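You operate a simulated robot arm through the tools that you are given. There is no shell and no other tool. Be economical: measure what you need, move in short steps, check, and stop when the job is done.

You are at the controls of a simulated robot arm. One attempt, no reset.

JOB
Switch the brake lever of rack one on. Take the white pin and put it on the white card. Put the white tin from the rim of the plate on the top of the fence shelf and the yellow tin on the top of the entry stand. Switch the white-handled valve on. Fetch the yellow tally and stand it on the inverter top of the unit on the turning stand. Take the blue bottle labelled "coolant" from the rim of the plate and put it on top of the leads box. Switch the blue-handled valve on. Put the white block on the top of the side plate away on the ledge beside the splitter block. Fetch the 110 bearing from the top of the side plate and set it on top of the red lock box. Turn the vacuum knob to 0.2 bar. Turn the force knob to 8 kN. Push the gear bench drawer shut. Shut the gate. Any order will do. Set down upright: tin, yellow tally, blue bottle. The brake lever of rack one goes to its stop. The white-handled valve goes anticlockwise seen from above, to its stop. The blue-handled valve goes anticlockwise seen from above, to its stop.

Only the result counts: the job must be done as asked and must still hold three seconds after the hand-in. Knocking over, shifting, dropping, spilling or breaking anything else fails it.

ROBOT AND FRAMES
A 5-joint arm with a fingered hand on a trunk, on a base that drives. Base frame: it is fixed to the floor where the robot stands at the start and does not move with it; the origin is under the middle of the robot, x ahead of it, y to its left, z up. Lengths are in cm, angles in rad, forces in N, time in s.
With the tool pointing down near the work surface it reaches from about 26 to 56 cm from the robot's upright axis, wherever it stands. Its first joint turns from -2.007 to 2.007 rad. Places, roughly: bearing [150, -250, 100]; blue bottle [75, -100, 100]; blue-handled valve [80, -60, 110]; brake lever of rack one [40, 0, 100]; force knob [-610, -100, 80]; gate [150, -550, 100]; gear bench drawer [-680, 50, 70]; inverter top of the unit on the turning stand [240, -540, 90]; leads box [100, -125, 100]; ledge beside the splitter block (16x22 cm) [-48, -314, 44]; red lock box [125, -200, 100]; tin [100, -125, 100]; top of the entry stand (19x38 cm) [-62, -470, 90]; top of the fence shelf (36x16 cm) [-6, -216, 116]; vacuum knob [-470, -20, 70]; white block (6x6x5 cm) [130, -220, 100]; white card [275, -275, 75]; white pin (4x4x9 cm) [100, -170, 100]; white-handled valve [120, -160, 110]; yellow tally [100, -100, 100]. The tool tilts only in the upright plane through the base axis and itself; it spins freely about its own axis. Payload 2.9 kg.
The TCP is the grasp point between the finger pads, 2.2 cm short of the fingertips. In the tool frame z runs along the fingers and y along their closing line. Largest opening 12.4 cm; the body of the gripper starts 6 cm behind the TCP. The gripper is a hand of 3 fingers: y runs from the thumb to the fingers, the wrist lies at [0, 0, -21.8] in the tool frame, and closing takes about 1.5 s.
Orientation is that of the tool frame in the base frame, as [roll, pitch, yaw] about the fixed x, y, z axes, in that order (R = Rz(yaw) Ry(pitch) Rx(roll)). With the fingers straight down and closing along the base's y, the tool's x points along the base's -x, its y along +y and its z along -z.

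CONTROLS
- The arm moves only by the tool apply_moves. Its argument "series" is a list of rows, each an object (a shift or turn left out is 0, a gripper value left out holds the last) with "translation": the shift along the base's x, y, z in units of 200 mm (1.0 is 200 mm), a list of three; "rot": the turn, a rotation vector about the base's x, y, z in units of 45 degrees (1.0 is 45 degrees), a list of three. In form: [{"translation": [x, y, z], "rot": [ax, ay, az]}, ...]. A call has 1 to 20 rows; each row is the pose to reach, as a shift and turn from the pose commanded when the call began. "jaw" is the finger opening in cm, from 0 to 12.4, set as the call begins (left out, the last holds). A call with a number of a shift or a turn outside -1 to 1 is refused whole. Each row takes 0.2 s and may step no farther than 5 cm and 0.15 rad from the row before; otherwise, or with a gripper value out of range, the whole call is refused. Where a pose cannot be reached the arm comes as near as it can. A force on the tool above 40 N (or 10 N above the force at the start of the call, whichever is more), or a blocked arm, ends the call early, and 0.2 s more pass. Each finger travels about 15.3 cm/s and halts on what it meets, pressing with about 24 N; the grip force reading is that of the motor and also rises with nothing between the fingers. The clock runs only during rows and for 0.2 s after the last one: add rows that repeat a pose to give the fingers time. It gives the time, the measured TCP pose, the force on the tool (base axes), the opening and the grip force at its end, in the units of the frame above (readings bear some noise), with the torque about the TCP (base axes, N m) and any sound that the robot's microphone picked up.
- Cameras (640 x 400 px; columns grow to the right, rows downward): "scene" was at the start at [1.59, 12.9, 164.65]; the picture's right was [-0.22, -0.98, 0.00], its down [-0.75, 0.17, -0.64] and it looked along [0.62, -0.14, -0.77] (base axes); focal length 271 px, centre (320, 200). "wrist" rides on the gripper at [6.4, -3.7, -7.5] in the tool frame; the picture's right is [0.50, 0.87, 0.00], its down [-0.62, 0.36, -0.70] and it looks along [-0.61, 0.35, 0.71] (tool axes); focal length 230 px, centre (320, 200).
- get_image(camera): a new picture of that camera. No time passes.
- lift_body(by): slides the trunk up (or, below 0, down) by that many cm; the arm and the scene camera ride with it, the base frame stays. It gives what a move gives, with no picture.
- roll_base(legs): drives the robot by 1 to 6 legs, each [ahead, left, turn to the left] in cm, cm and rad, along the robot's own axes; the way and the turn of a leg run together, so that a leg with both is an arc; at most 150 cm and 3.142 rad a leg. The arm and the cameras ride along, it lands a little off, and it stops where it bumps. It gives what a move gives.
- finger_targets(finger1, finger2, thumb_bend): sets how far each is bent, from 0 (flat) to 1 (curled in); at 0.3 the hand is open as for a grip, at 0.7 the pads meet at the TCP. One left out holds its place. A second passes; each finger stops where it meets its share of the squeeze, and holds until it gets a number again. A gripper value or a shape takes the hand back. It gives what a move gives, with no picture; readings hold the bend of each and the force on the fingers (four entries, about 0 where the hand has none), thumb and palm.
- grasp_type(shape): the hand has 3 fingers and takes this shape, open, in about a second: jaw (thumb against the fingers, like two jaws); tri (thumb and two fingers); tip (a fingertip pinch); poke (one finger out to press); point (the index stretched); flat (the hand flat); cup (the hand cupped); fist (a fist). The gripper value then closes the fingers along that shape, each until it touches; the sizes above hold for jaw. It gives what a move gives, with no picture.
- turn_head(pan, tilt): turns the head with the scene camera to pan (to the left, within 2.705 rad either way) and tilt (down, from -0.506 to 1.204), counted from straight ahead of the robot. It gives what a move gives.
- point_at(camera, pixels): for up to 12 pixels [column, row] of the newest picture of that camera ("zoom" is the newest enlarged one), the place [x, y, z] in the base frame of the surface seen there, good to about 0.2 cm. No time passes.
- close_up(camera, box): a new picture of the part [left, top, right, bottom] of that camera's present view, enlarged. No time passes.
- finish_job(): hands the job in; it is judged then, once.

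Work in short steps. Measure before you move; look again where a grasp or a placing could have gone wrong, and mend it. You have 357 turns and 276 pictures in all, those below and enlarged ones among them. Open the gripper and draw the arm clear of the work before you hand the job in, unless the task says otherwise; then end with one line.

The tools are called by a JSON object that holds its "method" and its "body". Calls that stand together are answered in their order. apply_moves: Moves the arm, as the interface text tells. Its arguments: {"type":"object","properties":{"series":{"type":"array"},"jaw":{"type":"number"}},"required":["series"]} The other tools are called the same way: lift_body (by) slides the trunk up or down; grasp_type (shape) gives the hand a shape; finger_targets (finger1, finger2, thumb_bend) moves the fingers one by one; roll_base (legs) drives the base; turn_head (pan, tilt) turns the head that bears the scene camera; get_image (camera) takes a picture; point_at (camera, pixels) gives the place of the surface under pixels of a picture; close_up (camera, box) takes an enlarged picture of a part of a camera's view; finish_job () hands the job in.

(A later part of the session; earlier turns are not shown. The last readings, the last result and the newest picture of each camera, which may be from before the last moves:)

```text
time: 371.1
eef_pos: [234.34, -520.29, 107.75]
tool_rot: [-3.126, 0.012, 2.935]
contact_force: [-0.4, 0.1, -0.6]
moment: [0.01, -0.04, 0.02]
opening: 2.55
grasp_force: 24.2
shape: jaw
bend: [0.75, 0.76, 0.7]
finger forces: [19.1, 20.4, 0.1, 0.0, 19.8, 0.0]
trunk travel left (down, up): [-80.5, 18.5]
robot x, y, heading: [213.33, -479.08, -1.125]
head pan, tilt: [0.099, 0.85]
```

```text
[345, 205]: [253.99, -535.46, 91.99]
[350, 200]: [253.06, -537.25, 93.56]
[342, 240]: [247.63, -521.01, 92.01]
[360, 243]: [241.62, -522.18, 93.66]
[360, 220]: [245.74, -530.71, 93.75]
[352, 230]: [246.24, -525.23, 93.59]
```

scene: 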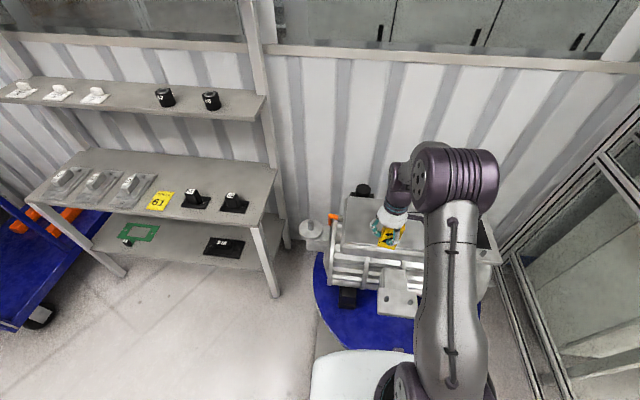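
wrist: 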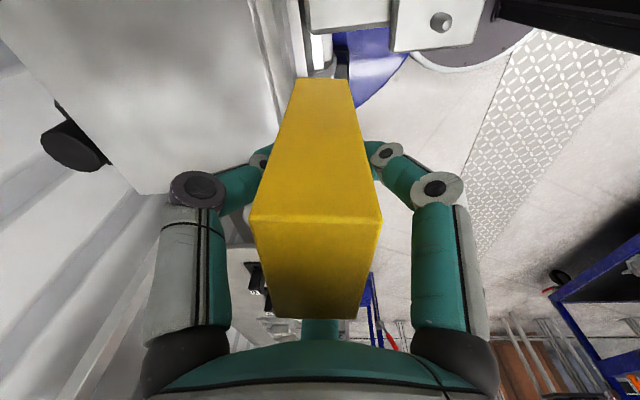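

Near edge of the top is 52 cm ahead, depth 19. Nudge the base 1.3 cm and extend the arm 8 cm.

{"method": "roll_base", "body": {"legs": [[1.3, 0, 0]]}}

{"method": "apply_moves", "body": {"series": [{"translation": [0.05, -0.1, 0]}, {"translation": [0.1, -0.2, 0]}, {"translation": [0.14, -0.29, 0]}, {"translation": [0.178, -0.37, 0]}]}}

{"method": "get_image", "body": {"camera": "wrist"}}

{"method": "close_up", "body": {"camera": "scene", "box": [310, 160, 470, 300]}}

```text
time: 371.9
eef_pos: [234.8, -521.49, 107.93]
tool_rot: [-3.124, 0.012, 2.936]
contact_force: [-0.9, 0.8, -0.6]
moment: [-0.02, -0.02, 0.01]
opening: 2.56
grasp_force: 23.9
shape: jaw
bend: [0.75, 0.76, 0.7]
finger forces: [19.1, 20.2, 0.1, 0.0, 19.7, 0.0]
trunk travel left (down, up): [-80.5, 18.5]
robot x, y, heading: [214.06, -480.19, -1.12]
head pan, tilt: [0.099, 0.85]
```

```text
time: 372.9
eef_pos: [238.5, -528.93, 107.72]
tool_rot: [-3.127, 0.011, 2.934]
contact_force: [-0.3, 0.1, 0.2]
moment: [0.0, 0.0, 0.0]
opening: 2.54
grasp_force: 23.3
shape: jaw
bend: [0.75, 0.76, 0.7]
finger forces: [19.2, 19.9, 0.0, 0.1, 19.8, 0.1]
trunk travel left (down, up): [-80.5, 18.5]
robot x, y, heading: [213.72, -480.18, -1.128]
head pan, tilt: [0.099, 0.85]
```

```text
139 pictures are left
```

wrist: 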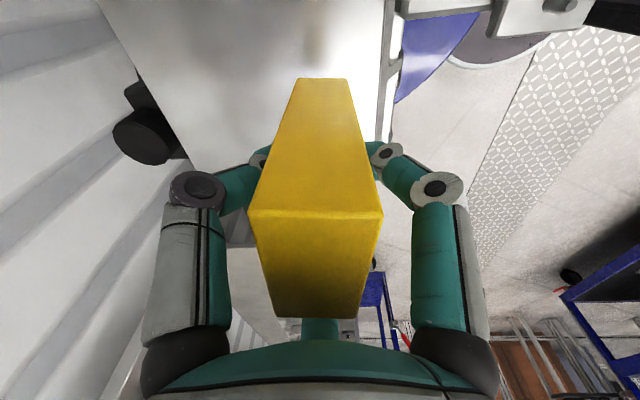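

```text
2.86 times, centred on (390, 230) of scene
```

zoom: 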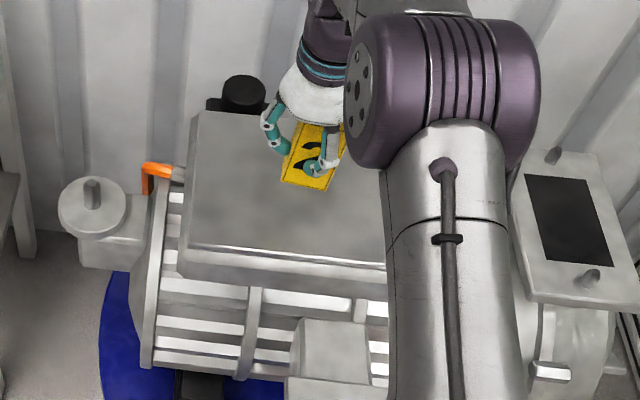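

TCP is 3.7 cm inside the near edge. Lower 7.3 cm with the trunk, then feel for contact.

{"method": "lift_body", "body": {"by": -7.3}}

{"method": "apply_moves", "body": {"series": [{"translation": [0, 0, -0.015]}, {"translation": [0, 0, -0.025]}, {"translation": [0, 0, -0.033]}, {"translation": [0, 0, -0.041]}]}}

{"method": "get_image", "body": {"camera": "wrist"}}

```text
time: 374.0
eef_pos: [238.46, -528.98, 100.44]
tool_rot: [-3.127, 0.014, 2.938]
contact_force: [0.4, 0.0, -1.2]
moment: [-0.01, 0.05, -0.01]
opening: 2.55
grasp_force: 24.1
shape: jaw
bend: [0.75, 0.76, 0.7]
finger forces: [19.2, 19.9, 0.0, 0.1, 19.7, 0.1]
trunk travel left (down, up): [-73.2, 25.8]
robot x, y, heading: [213.25, -480.33, -1.122]
head pan, tilt: [0.099, 0.85]
```

```text
time: 375.0
eef_pos: [238.46, -528.99, 99.68]
tool_rot: [-3.126, 0.012, 2.936]
contact_force: [1.1, 0.3, -0.2]
moment: [-0.03, -0.04, -0.01]
opening: 2.55
grasp_force: 23.6
shape: jaw
bend: [0.76, 0.76, 0.7]
finger forces: [19.4, 20.0, 0.0, 0.1, 20.2, 0.0]
trunk travel left (down, up): [-73.2, 25.8]
robot x, y, heading: [213.73, -480.05, -1.121]
head pan, tilt: [0.099, 0.85]
```

```text
137 pictures are left
```

wrist: 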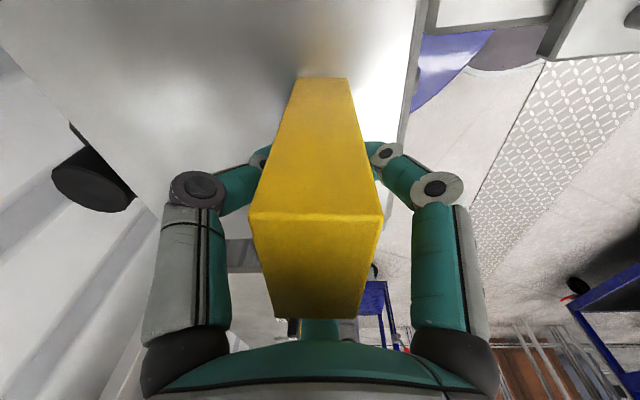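

{"method": "apply_moves", "body": {"series": [{"translation": [0, 0, -0.006]}, {"translation": [0, 0, -0.012]}]}}

```text
time: 375.6
eef_pos: [238.49, -528.92, 99.48]
tool_rot: [-3.125, 0.013, 2.936]
contact_force: [0.7, 0.2, 4.4]
moment: [-0.04, 0.13, -0.04]
opening: 2.53
grasp_force: 23.6
shape: jaw
bend: [0.76, 0.76, 0.7]
finger forces: [22.0, 19.8, 0.0, 0.0, 22.3, 0.1]
trunk travel left (down, up): [-73.2, 25.8]
robot x, y, heading: [213.71, -480.03, -1.121]
head pan, tilt: [0.099, 0.85]
```

Contact (4.4 N). Release and raise the trunk straight up.

{"method": "apply_moves", "body": {"series": [{}, {}, {}, {}, {}], "jaw": 8}}

{"method": "lift_body", "body": {"by": 16}}

{"method": "get_image", "body": {"camera": "wrist"}}

```text
time: 376.8
eef_pos: [238.51, -529.02, 99.44]
tool_rot: [-3.125, 0.012, 2.938]
contact_force: [0.7, 0.0, 0.4]
moment: [0.02, -0.01, -0.03]
opening: 7.95
grasp_force: 0.0
shape: jaw
bend: [0.31, 0.31, 0.7]
finger forces: [0.0, 0.0, 0.0, 0.0, 0.0, 0.1]
trunk travel left (down, up): [-73.2, 25.8]
robot x, y, heading: [213.7, -480.16, -1.124]
head pan, tilt: [0.099, 0.85]
```

```text
time: 378.6
eef_pos: [238.63, -528.89, 115.44]
tool_rot: [-3.124, 0.011, 2.937]
contact_force: [-0.9, -0.3, -0.5]
moment: [-0.01, 0.01, -0.01]
opening: 7.94
grasp_force: 0.0
shape: jaw
bend: [0.31, 0.31, 0.7]
finger forces: [0.1, 0.0, 0.0, 0.0, 0.1, 0.1]
trunk travel left (down, up): [-89.2, 9.8]
robot x, y, heading: [213.79, -479.91, -1.121]
head pan, tilt: [0.099, 0.85]
```

```text
136 pictures are left
```

wrist: 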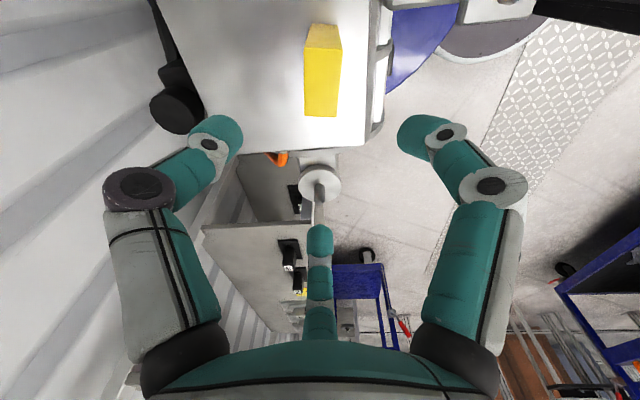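

Tally stands on the inverter top. Retract the arm, back off, and turn to face the gate.

{"method": "apply_moves", "body": {"series": [{"translation": [-0.08, 0.16, 0]}, {"translation": [-0.16, 0.33, 0]}, {"translation": [-0.24, 0.5, 0]}], "jaw": 0}}

{"method": "roll_base", "body": {"legs": [[-25, 0, 0], [0, 0, -1.6]]}}

{"method": "turn_head", "body": {"pan": 0.1, "tilt": 0.6}}

{"method": "get_image", "body": {"camera": "scene"}}

```text
time: 379.4
eef_pos: [233.39, -518.78, 115.38]
tool_rot: [-3.124, 0.015, 2.934]
contact_force: [-0.9, 0.6, -0.3]
moment: [-0.02, -0.02, 0.0]
opening: 0.0
grasp_force: 24.0
shape: jaw
bend: [0.7, 0.7, 0.7]
finger forces: [0.1, 0.0, 0.1, 0.1, 0.1, 0.0]
trunk travel left (down, up): [-89.2, 9.8]
robot x, y, heading: [213.79, -480.42, -1.122]
head pan, tilt: [0.099, 0.85]
```

```text
time: 385.1
eef_pos: [163.42, -475.5, 115.5]
tool_rot: [-3.126, 0.012, 1.333]
contact_force: [0.4, 0.5, 0.0]
moment: [-0.03, 0.01, 0.0]
opening: 0.0
grasp_force: 23.6
shape: jaw
bend: [0.7, 0.7, 0.7]
finger forces: [0.0, 0.0, 0.0, 0.0, 0.0, 0.0]
trunk travel left (down, up): [-89.2, 9.8]
robot x, y, heading: [202.65, -457.16, -2.726]
head pan, tilt: [0.099, 0.85]
```

```text
time: 385.9
eef_pos: [163.45, -475.53, 115.4]
tool_rot: [-3.126, 0.011, 1.333]
contact_force: [0.1, 0.1, -0.3]
moment: [0.03, 0.01, -0.01]
opening: 0.0
grasp_force: 24.3
shape: jaw
bend: [0.7, 0.7, 0.7]
finger forces: [0.0, 0.1, 0.0, 0.1, 0.1, 0.0]
trunk travel left (down, up): [-89.2, 9.8]
robot x, y, heading: [202.96, -456.92, -2.722]
head pan, tilt: [0.099, 0.6]
```

```text
135 pictures are left
```

scene: 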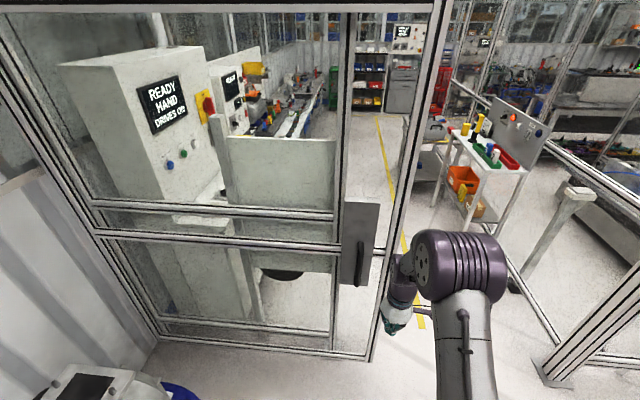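

Measure and enlarge the gate structure.

{"method": "close_up", "body": {"camera": "scene", "box": [290, 100, 450, 370]}}

{"method": "point_at", "body": {"camera": "scene", "pixels": [[346, 120], [358, 225], [361, 262], [375, 330], [372, 355], [400, 150], [420, 120], [335, 300], [130, 240], [160, 330], [555, 365], [60, 60]]}}

```text
1.48 times, centred on (370, 235) of scene
```

zoom: 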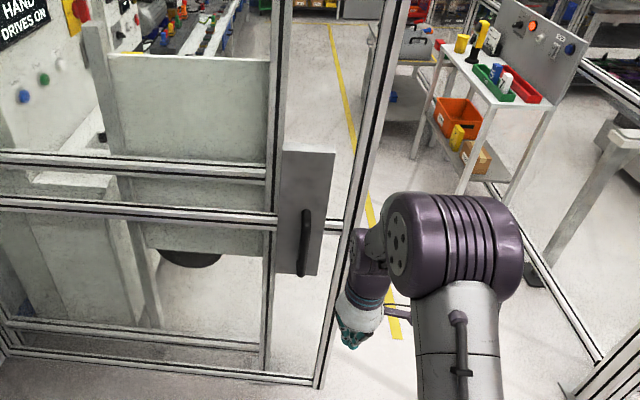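

```text
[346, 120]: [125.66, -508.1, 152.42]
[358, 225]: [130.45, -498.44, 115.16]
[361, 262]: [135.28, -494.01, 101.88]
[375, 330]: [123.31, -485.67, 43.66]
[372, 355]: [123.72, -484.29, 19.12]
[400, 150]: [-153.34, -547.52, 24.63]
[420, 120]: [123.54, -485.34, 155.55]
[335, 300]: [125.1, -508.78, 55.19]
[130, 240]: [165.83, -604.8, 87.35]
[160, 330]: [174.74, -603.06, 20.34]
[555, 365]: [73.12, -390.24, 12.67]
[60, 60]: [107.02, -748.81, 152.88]
```

The sliding leaf (aisle-side plane) has its vertical handle bar at about (135.3,-494,z 94–108); it must move ≈107 cm toward the post at (73,-390). I tilt the closed fingers forward so they can push the bar from its far side.

{"method": "apply_moves", "body": {"series": [{"translation": [-0.06, -0.03, -0.05], "rot": [-0.07, 0.16, 0]}, {"translation": [-0.12, -0.06, -0.1], "rot": [-0.14, 0.32, 0]}, {"translation": [-0.18, -0.09, -0.15], "rot": [-0.21, 0.48, 0]}, {"translation": [-0.24, -0.12, -0.2], "rot": [-0.28, 0.64, 0]}, {"translation": [-0.3, -0.14, -0.25], "rot": [-0.35, 0.79, 0]}, {"translation": [-0.36, -0.16, -0.3], "rot": [-0.4, 0.91, 0]}]}}

{"method": "apply_moves", "body": {"series": [{"translation": [-0.06, -0.03, -0.05], "rot": [-0.07, 0.16, 0]}, {"translation": [-0.1, -0.05, -0.1], "rot": [-0.14, 0.32, 0]}, {"translation": [-0.14, -0.06, -0.15], "rot": [-0.2, 0.46, 0]}, {"translation": [-0.14, -0.06, -0.35], "rot": [-0.2, 0.46, 0]}]}}

{"method": "get_image", "body": {"camera": "scene"}}

```text
time: 387.3
eef_pos: [156.0, -478.38, 109.19]
tool_rot: [-2.457, 0.458, 1.503]
contact_force: [-0.2, 0.3, 0.6]
moment: [-0.03, 0.0, -0.02]
opening: 0.01
grasp_force: 23.7
shape: jaw
bend: [0.7, 0.7, 0.7]
finger forces: [0.1, 0.0, 0.0, 0.0, 0.0, 0.1]
out of reach, approached as far as the arm can: row 4, 5, 6
trunk travel left (down, up): [-89.2, 9.8]
robot x, y, heading: [202.65, -456.94, -2.721]
head pan, tilt: [0.099, 0.6]
```

```text
time: 388.3
eef_pos: [152.96, -479.42, 102.06]
tool_rot: [-2.032, 0.601, 1.718]
contact_force: [0.3, -0.8, 0.3]
moment: [0.01, 0.02, -0.02]
opening: 0.0
grasp_force: 24.1
shape: jaw
bend: [0.7, 0.7, 0.7]
finger forces: [0.0, 0.0, 0.0, 0.0, 0.0, 0.0]
trunk travel left (down, up): [-89.2, 9.8]
robot x, y, heading: [202.59, -456.78, -2.722]
head pan, tilt: [0.099, 0.6]
```

```text
133 pictures are left
```

scene: 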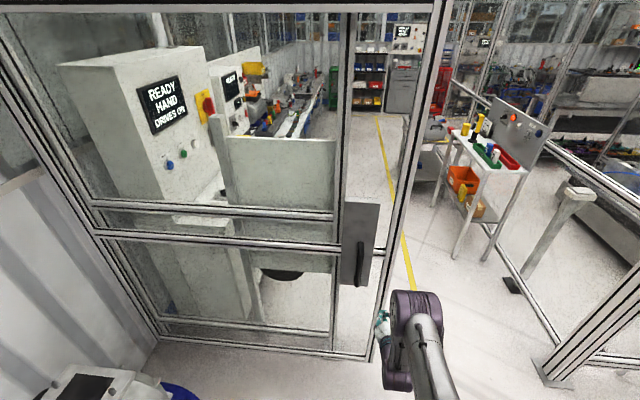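

Fingers now point forward (21° down). Shift left 11 and go ahead 20, then check the alignment with the bar.

{"method": "roll_base", "body": {"legs": [[0, 11.5, 0], [17, 0, 0]]}}

{"method": "turn_head", "body": {"pan": 0.05, "tilt": 0.9}}

{"method": "get_image", "body": {"camera": "scene"}}

{"method": "get_image", "body": {"camera": "wrist"}}

```text
time: 390.6
eef_pos: [142.67, -496.62, 102.25]
tool_rot: [-2.03, 0.599, 1.719]
contact_force: [-0.3, 0.4, -0.3]
moment: [0.0, 0.01, -0.02]
opening: 0.0
grasp_force: 23.9
shape: jaw
bend: [0.7, 0.7, 0.7]
finger forces: [0.0, 0.0, 0.1, 0.1, 0.0, 0.1]
trunk travel left (down, up): [-89.2, 9.8]
robot x, y, heading: [192.26, -474.71, -2.723]
head pan, tilt: [0.099, 0.6]
```

```text
time: 391.4
eef_pos: [142.68, -496.69, 102.13]
tool_rot: [-2.032, 0.6, 1.719]
contact_force: [-0.4, 0.1, 0.4]
moment: [0.01, 0.02, 0.0]
opening: 0.01
grasp_force: 23.8
shape: jaw
bend: [0.7, 0.7, 0.7]
finger forces: [0.0, 0.0, 0.0, 0.0, 0.0, 0.0]
trunk travel left (down, up): [-89.2, 9.8]
robot x, y, heading: [192.21, -474.75, -2.724]
head pan, tilt: [0.051, 0.901]
```

```text
132 pictures are left
```

scene: 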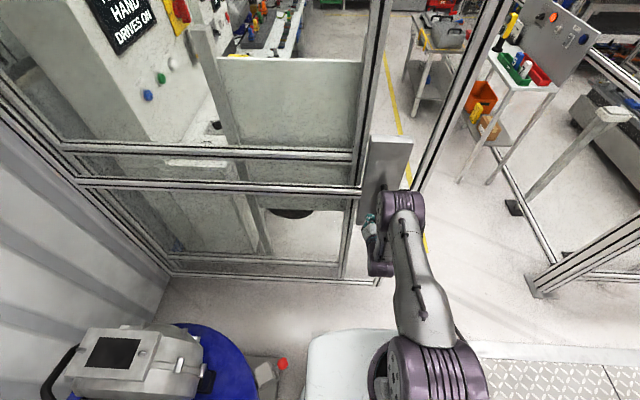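

```text
131 pictures are left
```

wrist: 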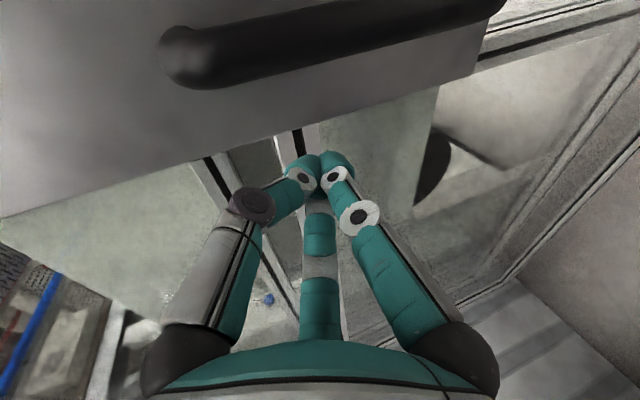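

Measure the bar and plate in the wrist view.

{"method": "point_at", "body": {"camera": "wrist", "pixels": [[190, 60], [330, 50], [470, 12], [250, 75], [300, 115], [430, 70], [200, 140]]}}

```text
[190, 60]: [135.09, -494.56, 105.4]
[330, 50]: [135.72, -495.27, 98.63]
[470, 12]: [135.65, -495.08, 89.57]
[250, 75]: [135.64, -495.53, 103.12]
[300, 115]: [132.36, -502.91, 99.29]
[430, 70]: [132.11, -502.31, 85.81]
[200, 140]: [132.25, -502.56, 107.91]
```

Bar's far side is at a≈508, finger at a≈512, needing ~7 cm more ahead. Drive 7 ahead, then start sliding right.

{"method": "roll_base", "body": {"legs": [[6.8, 0, 0]]}}

{"method": "get_image", "body": {"camera": "wrist"}}

{"method": "roll_base", "body": {"legs": [[0, -12, 0]]}}

{"method": "get_image", "body": {"camera": "scene"}}

```text
time: 392.4
eef_pos: [136.32, -499.61, 102.16]
tool_rot: [-2.033, 0.599, 1.719]
contact_force: [-0.5, -0.6, -0.5]
moment: [-0.02, 0.01, -0.01]
opening: 0.03
grasp_force: 24.5
shape: jaw
bend: [0.7, 0.7, 0.7]
finger forces: [0.0, 0.0, 0.0, 0.0, 0.1, 0.0]
trunk travel left (down, up): [-89.2, 9.8]
robot x, y, heading: [185.79, -477.42, -2.73]
head pan, tilt: [0.051, 0.901]
```

```text
130 pictures are left
```

wrist: 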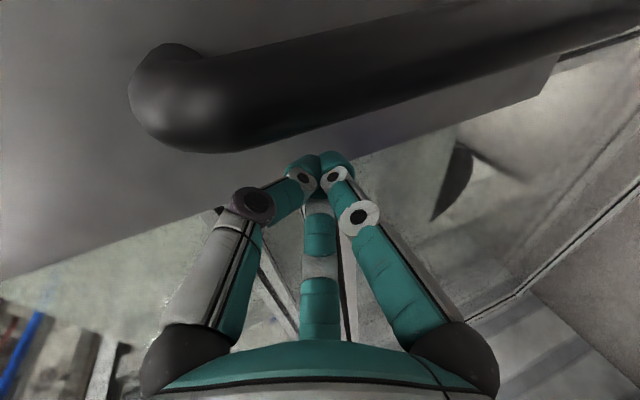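

```text
time: 393.6
eef_pos: [131.44, -488.55, 102.23]
tool_rot: [-2.032, 0.601, 1.719]
contact_force: [-0.4, 0.6, 0.4]
moment: [-0.01, -0.01, 0.04]
opening: 0.0
grasp_force: 23.6
shape: jaw
bend: [0.7, 0.7, 0.7]
finger forces: [0.0, 0.0, 0.0, 0.0, 0.1, 0.1]
trunk travel left (down, up): [-89.2, 9.8]
robot x, y, heading: [181.1, -466.17, -2.723]
head pan, tilt: [0.051, 0.901]
```

```text
129 pictures are left
```

scene: 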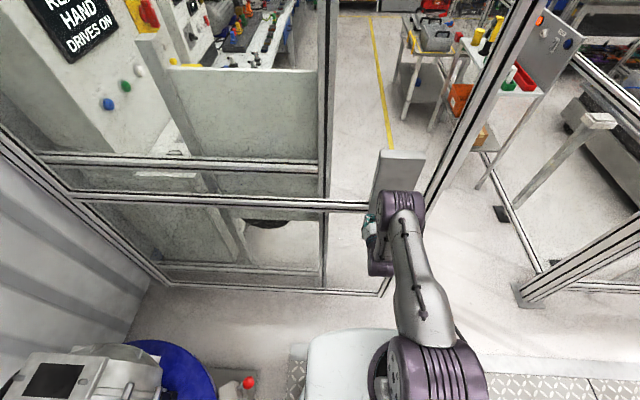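

The leaf slides with the hand. Continue strafing right 45 cm.

{"method": "roll_base", "body": {"legs": [[0, -45, 0]]}}

{"method": "get_image", "body": {"camera": "wrist"}}

{"method": "get_image", "body": {"camera": "scene"}}

```text
time: 396.4
eef_pos: [112.99, -447.18, 102.27]
tool_rot: [-2.03, 0.6, 1.722]
contact_force: [-0.3, 0.4, 0.3]
moment: [-0.01, 0.0, -0.01]
opening: 0.0
grasp_force: 24.3
shape: jaw
bend: [0.7, 0.7, 0.7]
finger forces: [0.1, 0.0, 0.0, 0.0, 0.0, 0.1]
trunk travel left (down, up): [-89.2, 9.8]
robot x, y, heading: [162.89, -425.02, -2.72]
head pan, tilt: [0.051, 0.901]
```

```text
128 pictures are left
```

wrist: 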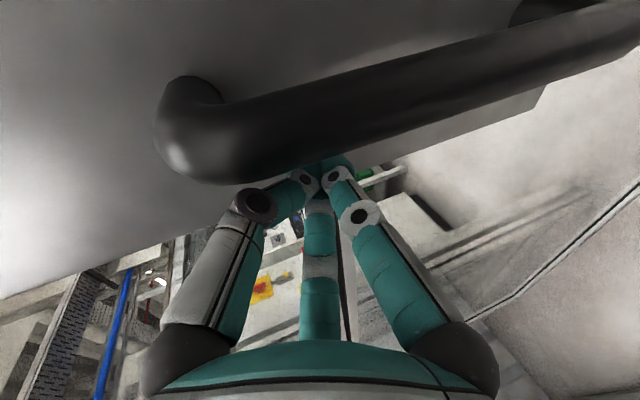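

```text
127 pictures are left
```

scene: 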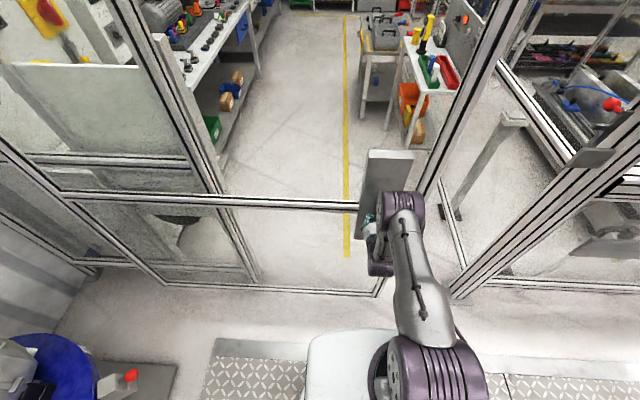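

Good contact kept. Continue 42 cm, then check.

{"method": "roll_base", "body": {"legs": [[0, -42, 0]]}}

{"method": "get_image", "body": {"camera": "scene"}}

{"method": "get_image", "body": {"camera": "wrist"}}

```text
time: 399.0
eef_pos: [95.81, -408.95, 102.14]
tool_rot: [-2.032, 0.599, 1.725]
contact_force: [0.7, -0.4, 0.2]
moment: [-0.04, -0.03, 0.0]
opening: 0.0
grasp_force: 23.7
shape: jaw
bend: [0.7, 0.7, 0.7]
finger forces: [0.1, 0.1, 0.0, 0.0, 0.0, 0.1]
trunk travel left (down, up): [-89.2, 9.8]
robot x, y, heading: [145.21, -385.94, -2.718]
head pan, tilt: [0.051, 0.901]
```

```text
126 pictures are left
```

scene: 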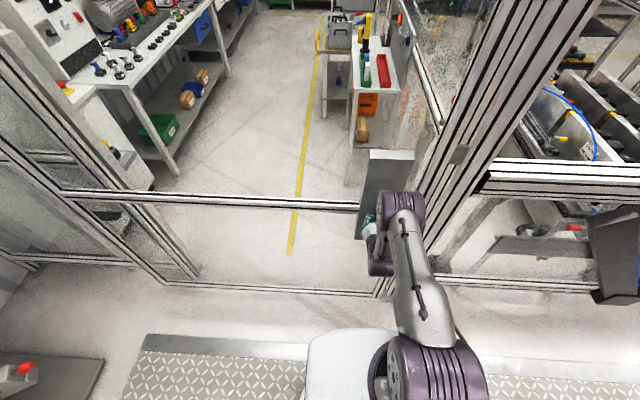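

```text
125 pictures are left
```

wrist: 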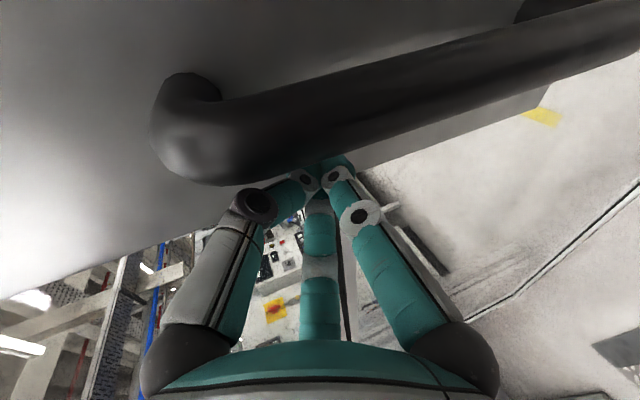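

About 10 cm remains. Small strafes with force checks.

{"method": "roll_base", "body": {"legs": [[0, -6, 0]]}}

{"method": "roll_base", "body": {"legs": [[0, -4, 0]]}}

{"method": "close_up", "body": {"camera": "scene", "box": [330, 100, 490, 300]}}

```text
time: 399.9
eef_pos: [93.44, -403.42, 102.23]
tool_rot: [-2.03, 0.6, 1.725]
contact_force: [0.1, -0.6, -0.4]
moment: [-0.04, -0.01, 0.01]
opening: 0.02
grasp_force: 24.1
shape: jaw
bend: [0.7, 0.7, 0.7]
finger forces: [0.1, 0.1, 0.0, 0.0, 0.0, 0.0]
trunk travel left (down, up): [-89.2, 9.8]
robot x, y, heading: [142.61, -381.15, -2.721]
head pan, tilt: [0.051, 0.901]
```

```text
time: 400.8
eef_pos: [91.65, -399.81, 102.12]
tool_rot: [-2.032, 0.599, 1.724]
contact_force: [-0.2, -0.1, 0.3]
moment: [0.03, -0.04, 0.0]
opening: 0.0
grasp_force: 23.9
shape: jaw
bend: [0.7, 0.7, 0.7]
finger forces: [0.0, 0.0, 0.0, 0.0, 0.1, 0.1]
trunk travel left (down, up): [-89.2, 9.8]
robot x, y, heading: [141.31, -377.45, -2.721]
head pan, tilt: [0.051, 0.901]
```

```text
2.00 times, centred on (410, 200) of scene
```

zoom: 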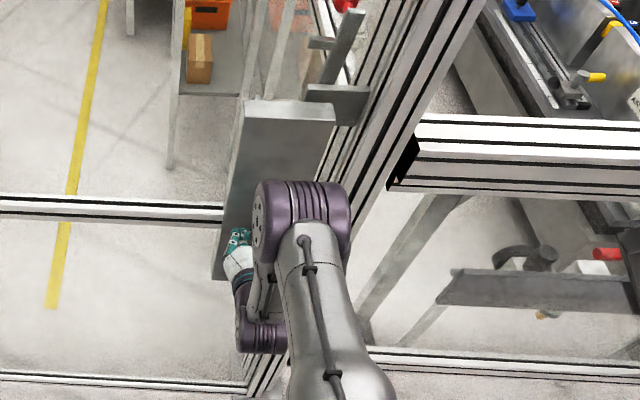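

Finish with the arm, which stops on force: push along (-0.40,0.915).

{"method": "apply_moves", "body": {"series": [{"translation": [-0.02, 0.046, 0]}, {"translation": [-0.04, 0.091, 0]}, {"translation": [-0.06, 0.137, 0]}, {"translation": [-0.081, 0.183, 0]}, {"translation": [-0.101, 0.229, 0]}, {"translation": [-0.121, 0.274, 0]}]}}

{"method": "close_up", "body": {"camera": "scene", "box": [330, 100, 490, 300]}}

```text
time: 402.2
eef_pos: [91.31, -398.77, 102.05]
tool_rot: [-2.031, 0.595, 1.708]
contact_force: [0.5, -1.0, -0.4]
moment: [0.02, -0.03, -0.01]
opening: 0.02
grasp_force: 24.5
shape: jaw
bend: [0.7, 0.7, 0.7]
finger forces: [0.1, 0.0, 0.1, 0.0, 0.0, 0.1]
out of reach, approached as far as the arm can: row 1, 2, 3, 4, 5, 6
trunk travel left (down, up): [-89.2, 9.8]
robot x, y, heading: [141.3, -377.35, -2.713]
head pan, tilt: [0.051, 0.901]
```

```text
2.00 times, centred on (410, 200) of scene
```

zoom: 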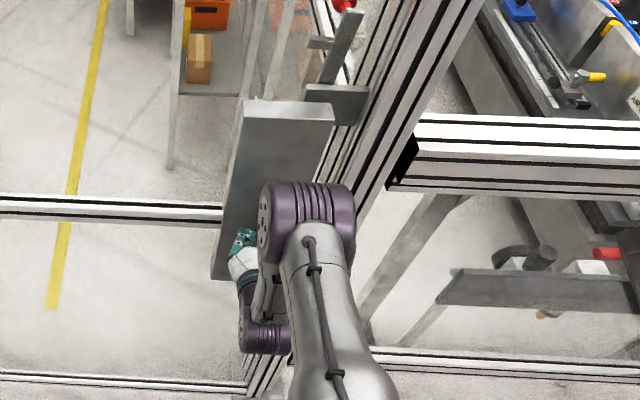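

The arm can't translate sideways with the tilted tool; use base nudges.

{"method": "roll_base", "body": {"legs": [[0, -3, 0]]}}

{"method": "roll_base", "body": {"legs": [[0, -3, 0]]}}

{"method": "close_up", "body": {"camera": "scene", "box": [330, 100, 490, 300]}}

{"method": "get_image", "body": {"camera": "wrist"}}

```text
time: 403.1
eef_pos: [91.0, -397.5, 102.16]
tool_rot: [-2.027, 0.59, 1.725]
contact_force: [13.3, -10.3, 3.9]
moment: [0.33, 0.32, -0.23]
opening: 0.03
grasp_force: 24.2
shape: jaw
bend: [0.7, 0.7, 0.7]
finger forces: [0.0, 0.1, 0.1, 0.0, 16.2, 0.1]
trunk travel left (down, up): [-89.2, 9.8]
robot x, y, heading: [140.26, -374.99, -2.715]
head pan, tilt: [0.051, 0.901]
stopped in leg 1: the force on the tool passed its limit at 58 N (the readings are from after the stop); the commanded pose is now the measured one
```

```text
time: 403.9
eef_pos: [91.06, -397.29, 102.22]
tool_rot: [-2.026, 0.585, 1.742]
contact_force: [19.2, -21.8, 4.5]
moment: [0.59, 0.46, -0.33]
opening: 0.0
grasp_force: 24.3
shape: jaw
bend: [0.7, 0.7, 0.7]
finger forces: [0.1, 0.1, 0.0, 0.0, 27.7, 0.0]
trunk travel left (down, up): [-89.2, 9.8]
robot x, y, heading: [139.95, -373.87, -2.705]
head pan, tilt: [0.051, 0.901]
stopped in leg 1: the force on the tool passed its limit at 53 N (the readings are from after the stop); the commanded pose is now the measured one
```

```text
2.00 times, centred on (410, 200) of scene
```

zoom: 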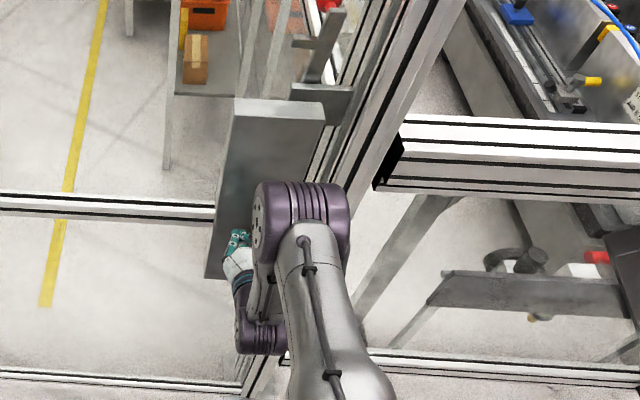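

```text
121 pictures are left
```

wrist: 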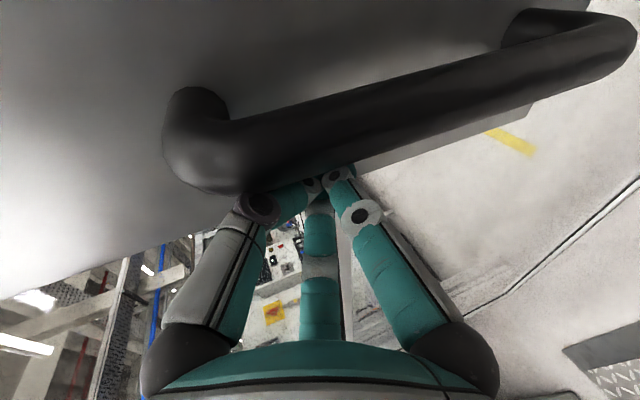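

Leaf blocked at >53 N after 110 cm travel: gate is shut. Release sideways, back off, and bring the hand upright.

{"method": "roll_base", "body": {"legs": [[0, 4, 0], [-14, 0, 0]]}}

{"method": "apply_moves", "body": {"series": [{"translation": [0.05, 0.02, 0.1], "rot": [0.07, -0.16, 0]}, {"translation": [0.1, 0.04, 0.2], "rot": [0.14, -0.32, 0]}, {"translation": [0.15, 0.06, 0.3], "rot": [0.21, -0.48, 0]}, {"translation": [0.2, 0.08, 0.4], "rot": [0.28, -0.64, 0]}, {"translation": [0.25, 0.1, 0.5], "rot": [0.35, -0.79, 0]}]}}

{"method": "apply_moves", "body": {"series": [{"translation": [0.05, 0.02, 0.05], "rot": [0.07, -0.16, 0]}, {"translation": [0.1, 0.04, 0.1], "rot": [0.14, -0.32, 0]}, {"translation": [0.15, 0.06, 0.15], "rot": [0.21, -0.48, 0]}, {"translation": [0.2, 0.08, 0.2], "rot": [0.25, -0.58, 0]}]}}

{"method": "get_image", "body": {"camera": "scene"}}

```text
time: 405.7
eef_pos: [104.82, -394.26, 101.98]
tool_rot: [-2.03, 0.589, 1.731]
contact_force: [0.2, -0.2, 0.2]
moment: [0.03, -0.01, -0.01]
opening: 0.01
grasp_force: 24.1
shape: jaw
bend: [0.7, 0.7, 0.7]
finger forces: [0.0, 0.0, 0.0, 0.0, 0.0, 0.0]
trunk travel left (down, up): [-89.2, 9.8]
robot x, y, heading: [154.12, -371.67, -2.715]
head pan, tilt: [0.051, 0.901]
```

```text
time: 406.9
eef_pos: [109.96, -392.43, 112.26]
tool_rot: [-2.719, 0.304, 1.418]
contact_force: [-0.6, -0.3, 0.5]
moment: [0.01, -0.04, 0.01]
opening: 0.01
grasp_force: 23.9
shape: jaw
bend: [0.7, 0.7, 0.7]
finger forces: [0.0, 0.0, 0.0, 0.0, 0.0, 0.0]
trunk travel left (down, up): [-89.2, 9.8]
robot x, y, heading: [154.03, -371.77, -2.705]
head pan, tilt: [0.051, 0.901]
```

```text
time: 407.9
eef_pos: [114.01, -390.97, 116.04]
tool_rot: [-3.126, 0.011, 1.348]
contact_force: [-0.2, 0.0, -0.1]
moment: [0.02, 0.06, -0.03]
opening: 0.03
grasp_force: 23.4
shape: jaw
bend: [0.7, 0.7, 0.7]
finger forces: [0.1, 0.0, 0.0, 0.1, 0.1, 0.0]
trunk travel left (down, up): [-89.2, 9.8]
robot x, y, heading: [154.28, -371.75, -2.71]
head pan, tilt: [0.051, 0.901]
```

```text
120 pictures are left
```

scene: 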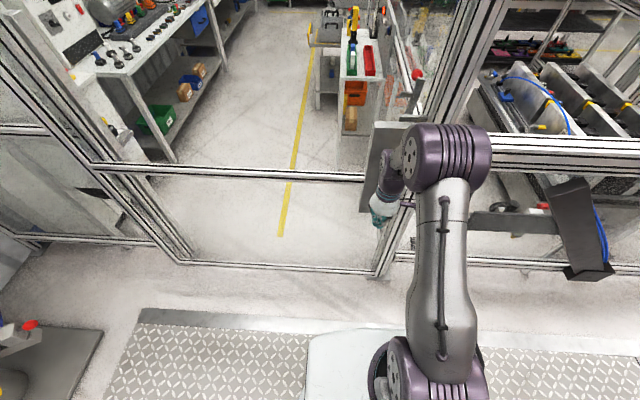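

Gate shut against its post. Now fetch the white block: turn around and strafe left up the aisle.

{"method": "roll_base", "body": {"legs": [[0, 0, 3.13], [-33, 0, 0], [0, 100, 0], [0, 47, 0]]}}

{"method": "lift_body", "body": {"by": 7}}

{"method": "turn_head", "body": {"pan": 0.0, "tilt": 0.75}}

{"method": "get_image", "body": {"camera": "scene"}}

```text
time: 424.7
eef_pos: [97.99, -234.35, 116.14]
tool_rot: [-3.126, 0.012, -1.744]
contact_force: [0.0, 1.0, 0.2]
moment: [0.02, -0.02, 0.04]
opening: 0.01
grasp_force: 23.6
shape: jaw
bend: [0.7, 0.7, 0.7]
finger forces: [0.1, 0.0, 0.0, 0.0, 0.1, 0.0]
trunk travel left (down, up): [-89.2, 9.8]
robot x, y, heading: [58.3, -255.16, 0.478]
head pan, tilt: [0.051, 0.901]
```

```text
time: 425.8
eef_pos: [97.96, -234.27, 123.18]
tool_rot: [-3.126, 0.012, -1.744]
contact_force: [0.6, -0.1, -0.1]
moment: [0.01, -0.02, -0.02]
opening: 0.0
grasp_force: 24.1
shape: jaw
bend: [0.7, 0.7, 0.7]
finger forces: [0.0, 0.1, 0.0, 0.0, 0.0, 0.0]
trunk travel left (down, up): [-96.2, 2.8]
robot x, y, heading: [58.14, -255.32, 0.475]
head pan, tilt: [0.051, 0.901]
```

```text
time: 426.5
eef_pos: [97.88, -234.32, 123.09]
tool_rot: [-3.125, 0.011, -1.745]
contact_force: [-0.7, -0.1, -0.2]
moment: [-0.05, 0.0, 0.01]
opening: 0.02
grasp_force: 24.2
shape: jaw
bend: [0.7, 0.7, 0.7]
finger forces: [0.0, 0.0, 0.0, 0.1, 0.1, 0.0]
trunk travel left (down, up): [-96.2, 2.8]
robot x, y, heading: [58.41, -255.62, 0.481]
head pan, tilt: [0.0, 0.75]
```

```text
119 pictures are left
```

scene: 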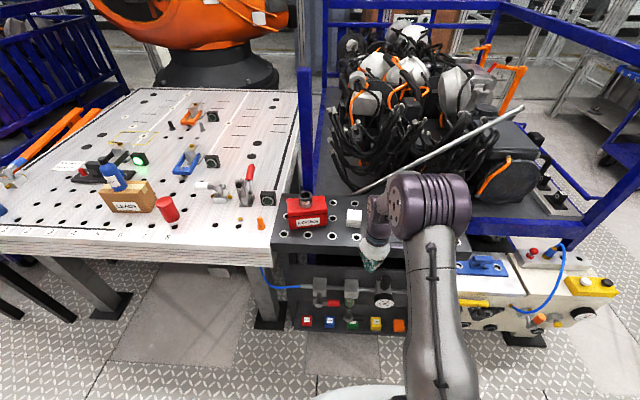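

Measure the block from here, then approach.

{"method": "point_at", "body": {"camera": "scene", "pixels": [[354, 213], [350, 210], [359, 211], [330, 238]]}}

{"method": "roll_base", "body": {"legs": [[0, 0, -0.063], [0, 4, 0], [36, 0, 0]]}}

{"method": "apply_moves", "body": {"series": [{"translation": [0, 0, 0.02]}, {"translation": [0, 0, 0.02]}, {"translation": [0, 0, 0.02]}, {"translation": [0, 0, 0.02]}, {"translation": [0, 0, 0.02]}], "jaw": 12}}

{"method": "get_image", "body": {"camera": "wrist"}}

```text
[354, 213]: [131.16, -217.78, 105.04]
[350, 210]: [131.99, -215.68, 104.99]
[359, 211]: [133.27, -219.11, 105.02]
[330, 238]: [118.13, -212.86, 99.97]
```

```text
time: 429.7
eef_pos: [130.47, -219.31, 123.18]
tool_rot: [-3.127, 0.011, -1.815]
contact_force: [0.7, 0.0, 1.0]
moment: [0.04, -0.01, -0.01]
opening: 0.03
grasp_force: 23.8
shape: jaw
bend: [0.7, 0.7, 0.7]
finger forces: [0.0, 0.0, 0.1, 0.1, 0.1, 0.0]
trunk travel left (down, up): [-96.2, 2.8]
robot x, y, heading: [89.21, -237.76, 0.403]
head pan, tilt: [0.0, 0.75]
```

```text
time: 430.9
eef_pos: [130.52, -219.21, 123.41]
tool_rot: [-3.127, 0.012, -1.815]
contact_force: [-1.1, -0.4, 0.2]
moment: [0.0, 0.03, 0.02]
opening: 11.99
grasp_force: 0.0
shape: jaw
bend: [0.28, 0.28, 0.28]
finger forces: [0.0, 0.1, 0.0, 0.1, 0.1, 0.0]
trunk travel left (down, up): [-96.2, 2.8]
robot x, y, heading: [89.58, -237.45, 0.401]
head pan, tilt: [0.0, 0.75]
```

```text
118 pictures are left
```

wrist: 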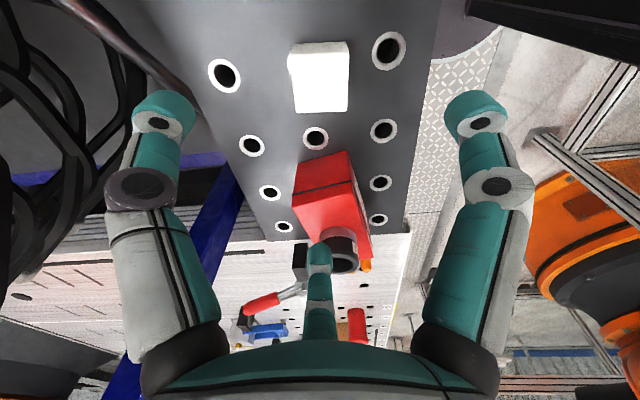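

Measure the block's top corners and the lock box's near face.

{"method": "close_up", "body": {"camera": "wrist", "box": [260, 20, 380, 200]}}

{"method": "point_at", "body": {"camera": "zoom", "pixels": [[210, 105], [335, 85], [345, 190], [225, 195], [280, 145], [230, 320], [330, 295], [300, 330], [320, 390]]}}

```text
2.22 times, centred on (320, 110) of wrist
```

zoom: 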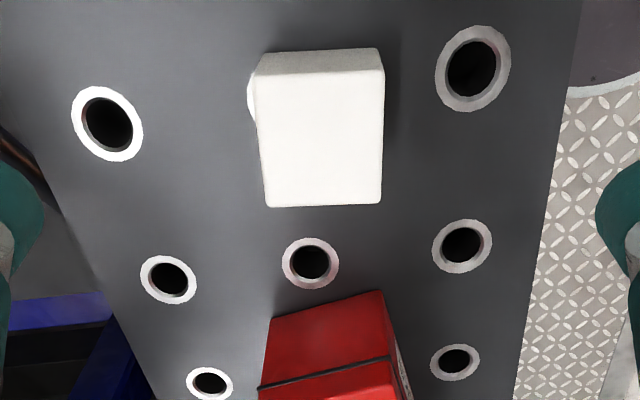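

```text
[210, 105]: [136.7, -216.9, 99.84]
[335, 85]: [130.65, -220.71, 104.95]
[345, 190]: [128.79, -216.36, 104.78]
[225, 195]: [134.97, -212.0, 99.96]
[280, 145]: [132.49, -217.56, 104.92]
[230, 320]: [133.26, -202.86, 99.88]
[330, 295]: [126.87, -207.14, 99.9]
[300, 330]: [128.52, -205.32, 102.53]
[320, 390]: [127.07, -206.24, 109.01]
```

Block centre (130.55,-218.2), current finger set matches its faces; lock box is 12 cm away. Descend with opening 10.

{"method": "apply_moves", "body": {"series": [{"translation": [0.0, 0.05, 0]}, {"translation": [0.0, 0.05, -0.2]}, {"translation": [0.0, 0.05, -0.4]}, {"translation": [0.0, 0.05, -0.6]}, {"translation": [0.0, 0.05, -0.7]}], "jaw": 10}}

{"method": "get_image", "body": {"camera": "wrist"}}

```text
time: 432.1
eef_pos: [130.43, -218.29, 109.45]
tool_rot: [-3.128, 0.012, -1.816]
contact_force: [-0.1, -0.8, -0.2]
moment: [-0.04, 0.0, 0.02]
opening: 10.01
grasp_force: 0.1
shape: jaw
bend: [0.26, 0.26, 0.46]
finger forces: [0.0, 0.0, 0.0, 0.1, 0.0, 0.0]
trunk travel left (down, up): [-96.2, 2.8]
robot x, y, heading: [89.25, -237.65, 0.408]
head pan, tilt: [0.0, 0.75]
```

```text
116 pictures are left
```

wrist: 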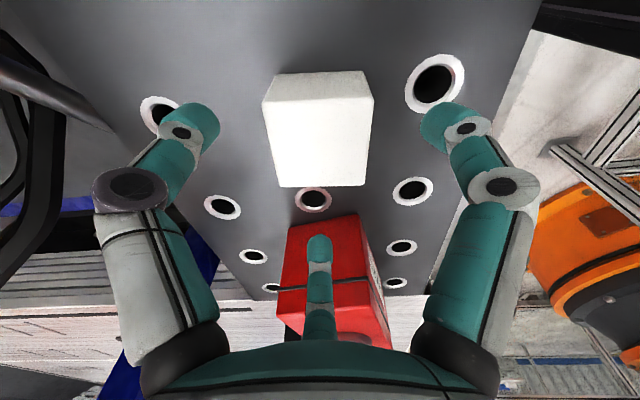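

Centred. Descend to 102.8, close and lift.

{"method": "apply_moves", "body": {"series": [{"translation": [0, 0, -0.17]}, {"translation": [0, 0, -0.33]}, {"translation": [0, 0, -0.33]}]}}

{"method": "apply_moves", "body": {"series": [{}, {}, {}, {}, {}, {}], "jaw": 3}}

{"method": "apply_moves", "body": {"series": [{"translation": [0, 0, 0.05]}, {"translation": [0, 0, 0.2]}, {"translation": [0, 0, 0.4]}, {"translation": [0, 0, 0.6]}, {"translation": [0, 0, 0.8]}]}}

{"method": "get_image", "body": {"camera": "wrist"}}

```text
time: 432.9
eef_pos: [130.43, -218.4, 103.04]
tool_rot: [-3.127, 0.012, -1.816]
contact_force: [0.0, 0.2, 0.1]
moment: [0.02, 0.0, 0.04]
opening: 10.04
grasp_force: 0.1
shape: jaw
bend: [0.26, 0.26, 0.46]
finger forces: [0.0, 0.0, 0.0, 0.0, 0.0, 0.0]
trunk travel left (down, up): [-96.2, 2.8]
robot x, y, heading: [89.17, -237.64, 0.407]
head pan, tilt: [0.0, 0.75]
```

```text
time: 434.3
eef_pos: [130.64, -218.32, 103.11]
tool_rot: [-3.127, 0.012, -1.815]
contact_force: [-0.7, -0.3, -0.6]
moment: [0.01, 0.02, 0.01]
opening: 6.24
grasp_force: 24.0
shape: jaw
bend: [0.36, 0.38, 0.7]
finger forces: [20.3, 20.7, 0.0, 0.0, 19.4, 0.1]
trunk travel left (down, up): [-96.2, 2.8]
robot x, y, heading: [89.99, -237.45, 0.409]
head pan, tilt: [0.0, 0.75]
```

```text
time: 435.5
eef_pos: [130.5, -218.35, 118.97]
tool_rot: [-3.125, 0.012, -1.815]
contact_force: [0.2, -0.1, -4.9]
moment: [0.0, -0.02, 0.06]
opening: 6.22
grasp_force: 23.5
shape: jaw
bend: [0.36, 0.39, 0.7]
finger forces: [20.0, 20.6, 0.0, 0.0, 19.6, 0.0]
trunk travel left (down, up): [-96.2, 2.8]
robot x, y, heading: [89.36, -237.54, 0.409]
head pan, tilt: [0.0, 0.75]
```

```text
115 pictures are left
```

wrist: 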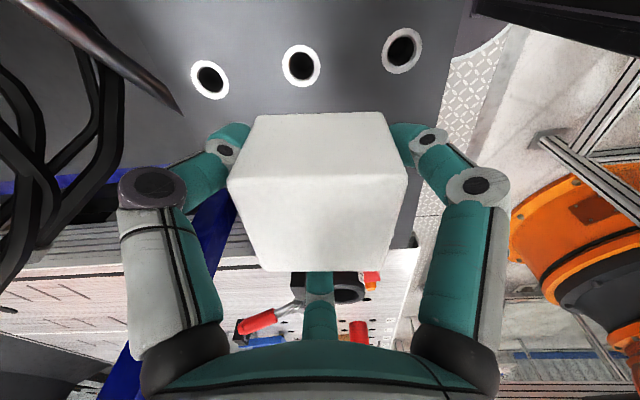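

Block held. Back off, strafe up the aisle to about (0,-113), turn west and look for the route.

{"method": "roll_base", "body": {"legs": [[-33, 0, 0], [0, 100, 0], [0, 48, 0], [0, 0, 2.73]]}}

{"method": "turn_head", "body": {"pan": 0.0, "tilt": 0.3}}

{"method": "get_image", "body": {"camera": "scene"}}

```text
time: 451.2
eef_pos: [-42.97, -117.68, 118.77]
tool_rot: [-3.127, 0.012, 0.905]
contact_force: [0.6, 0.5, -4.0]
moment: [0.02, 0.02, 0.02]
opening: 6.17
grasp_force: 23.5
shape: jaw
bend: [0.37, 0.39, 0.7]
finger forces: [19.5, 20.5, 0.1, 0.0, 19.1, 0.1]
trunk travel left (down, up): [-96.2, 2.8]
robot x, y, heading: [2.18, -117.28, 3.123]
head pan, tilt: [0.0, 0.75]
```

```text
time: 452.1
eef_pos: [-42.92, -117.79, 118.85]
tool_rot: [-3.128, 0.012, 0.904]
contact_force: [0.0, 0.3, -4.3]
moment: [0.02, 0.0, -0.01]
opening: 6.14
grasp_force: 23.6
shape: jaw
bend: [0.37, 0.39, 0.7]
finger forces: [19.7, 20.5, 0.0, 0.1, 19.3, 0.1]
trunk travel left (down, up): [-96.2, 2.8]
robot x, y, heading: [2.54, -117.04, 3.123]
head pan, tilt: [0.0, 0.3]
```

```text
114 pictures are left
```

scene: 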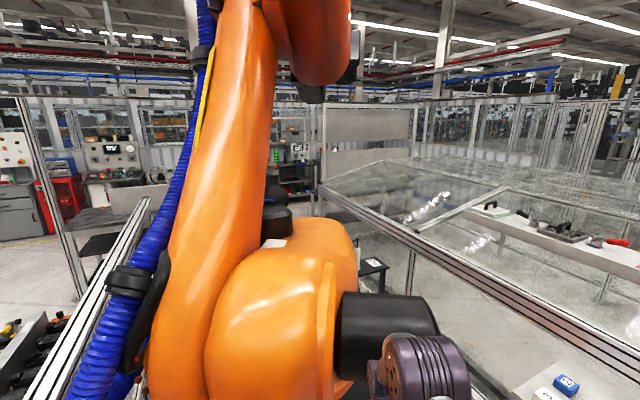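

Measure orange robot and fence distances.

{"method": "point_at", "body": {"camera": "scene", "pixels": [[390, 320], [300, 330], [340, 215], [420, 260], [560, 340], [410, 290], [375, 265], [300, 185], [120, 260], [60, 340], [440, 290], [330, 190]]}}

{"method": "turn_head", "body": {"pan": -0.25, "tilt": 0.75}}

{"method": "get_image", "body": {"camera": "scene"}}

```text
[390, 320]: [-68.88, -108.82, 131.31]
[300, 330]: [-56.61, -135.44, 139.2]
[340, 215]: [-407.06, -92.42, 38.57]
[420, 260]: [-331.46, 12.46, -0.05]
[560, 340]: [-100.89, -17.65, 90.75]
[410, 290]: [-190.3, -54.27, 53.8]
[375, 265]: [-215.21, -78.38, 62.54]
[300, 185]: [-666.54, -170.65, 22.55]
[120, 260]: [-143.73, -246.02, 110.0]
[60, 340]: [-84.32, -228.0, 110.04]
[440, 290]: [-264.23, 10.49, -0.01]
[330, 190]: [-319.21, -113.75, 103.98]
```

```text
time: 453.0
eef_pos: [-42.88, -117.79, 118.77]
tool_rot: [-3.127, 0.011, 0.905]
contact_force: [-0.3, 0.1, -5.1]
moment: [0.0, -0.02, 0.0]
opening: 6.13
grasp_force: 24.4
shape: jaw
bend: [0.37, 0.39, 0.7]
finger forces: [19.6, 20.4, 0.0, 0.0, 19.3, 0.0]
trunk travel left (down, up): [-96.2, 2.8]
robot x, y, heading: [2.37, -117.11, 3.122]
head pan, tilt: [-0.25, 0.75]
```

```text
113 pictures are left
```

scene: 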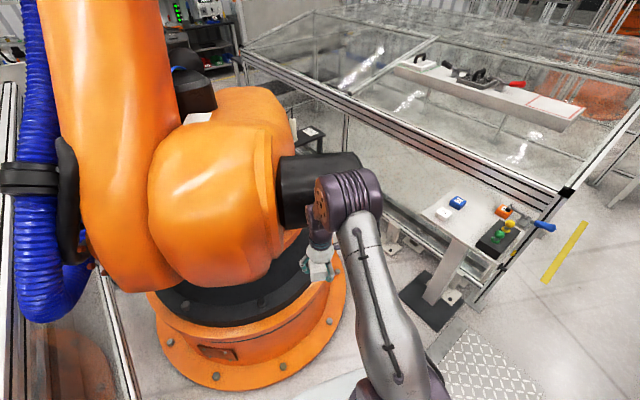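

Measure the passage between the orange base and the console/fence.

{"method": "point_at", "body": {"camera": "scene", "pixels": [[345, 295], [335, 320], [405, 285], [430, 325], [388, 252], [400, 240], [305, 145], [320, 165], [300, 130], [565, 190], [480, 300], [570, 250]]}}

{"method": "turn_head", "body": {"pan": -0.9, "tilt": 0.35}}

{"method": "get_image", "body": {"camera": "scene"}}

```text
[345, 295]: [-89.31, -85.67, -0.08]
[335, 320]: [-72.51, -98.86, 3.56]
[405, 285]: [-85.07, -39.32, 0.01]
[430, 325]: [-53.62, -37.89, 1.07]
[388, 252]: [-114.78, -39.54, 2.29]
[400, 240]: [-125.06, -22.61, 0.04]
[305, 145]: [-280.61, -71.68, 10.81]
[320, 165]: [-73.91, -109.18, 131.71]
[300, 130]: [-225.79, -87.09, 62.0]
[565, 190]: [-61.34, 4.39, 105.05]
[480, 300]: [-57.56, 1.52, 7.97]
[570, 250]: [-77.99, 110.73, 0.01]
```

```text
time: 454.1
eef_pos: [-42.96, -117.75, 118.75]
tool_rot: [-3.129, 0.011, 0.906]
contact_force: [0.5, 0.6, -5.9]
moment: [0.01, 0.03, 0.02]
opening: 6.16
grasp_force: 24.1
shape: jaw
bend: [0.37, 0.39, 0.7]
finger forces: [19.5, 20.6, 0.0, 0.1, 19.3, 0.1]
trunk travel left (down, up): [-96.2, 2.8]
robot x, y, heading: [2.35, -117.1, 3.122]
head pan, tilt: [-0.901, 0.351]
```

```text
112 pictures are left
```

scene: 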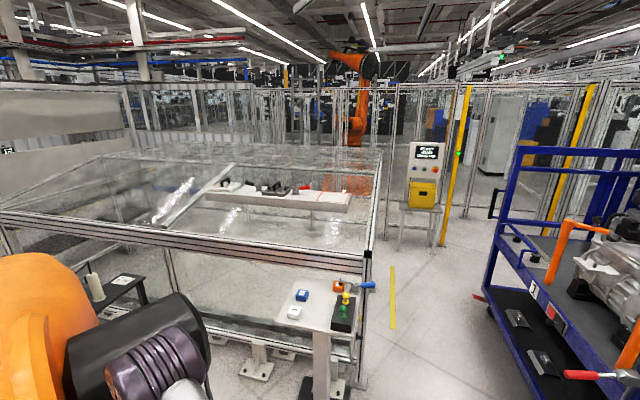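

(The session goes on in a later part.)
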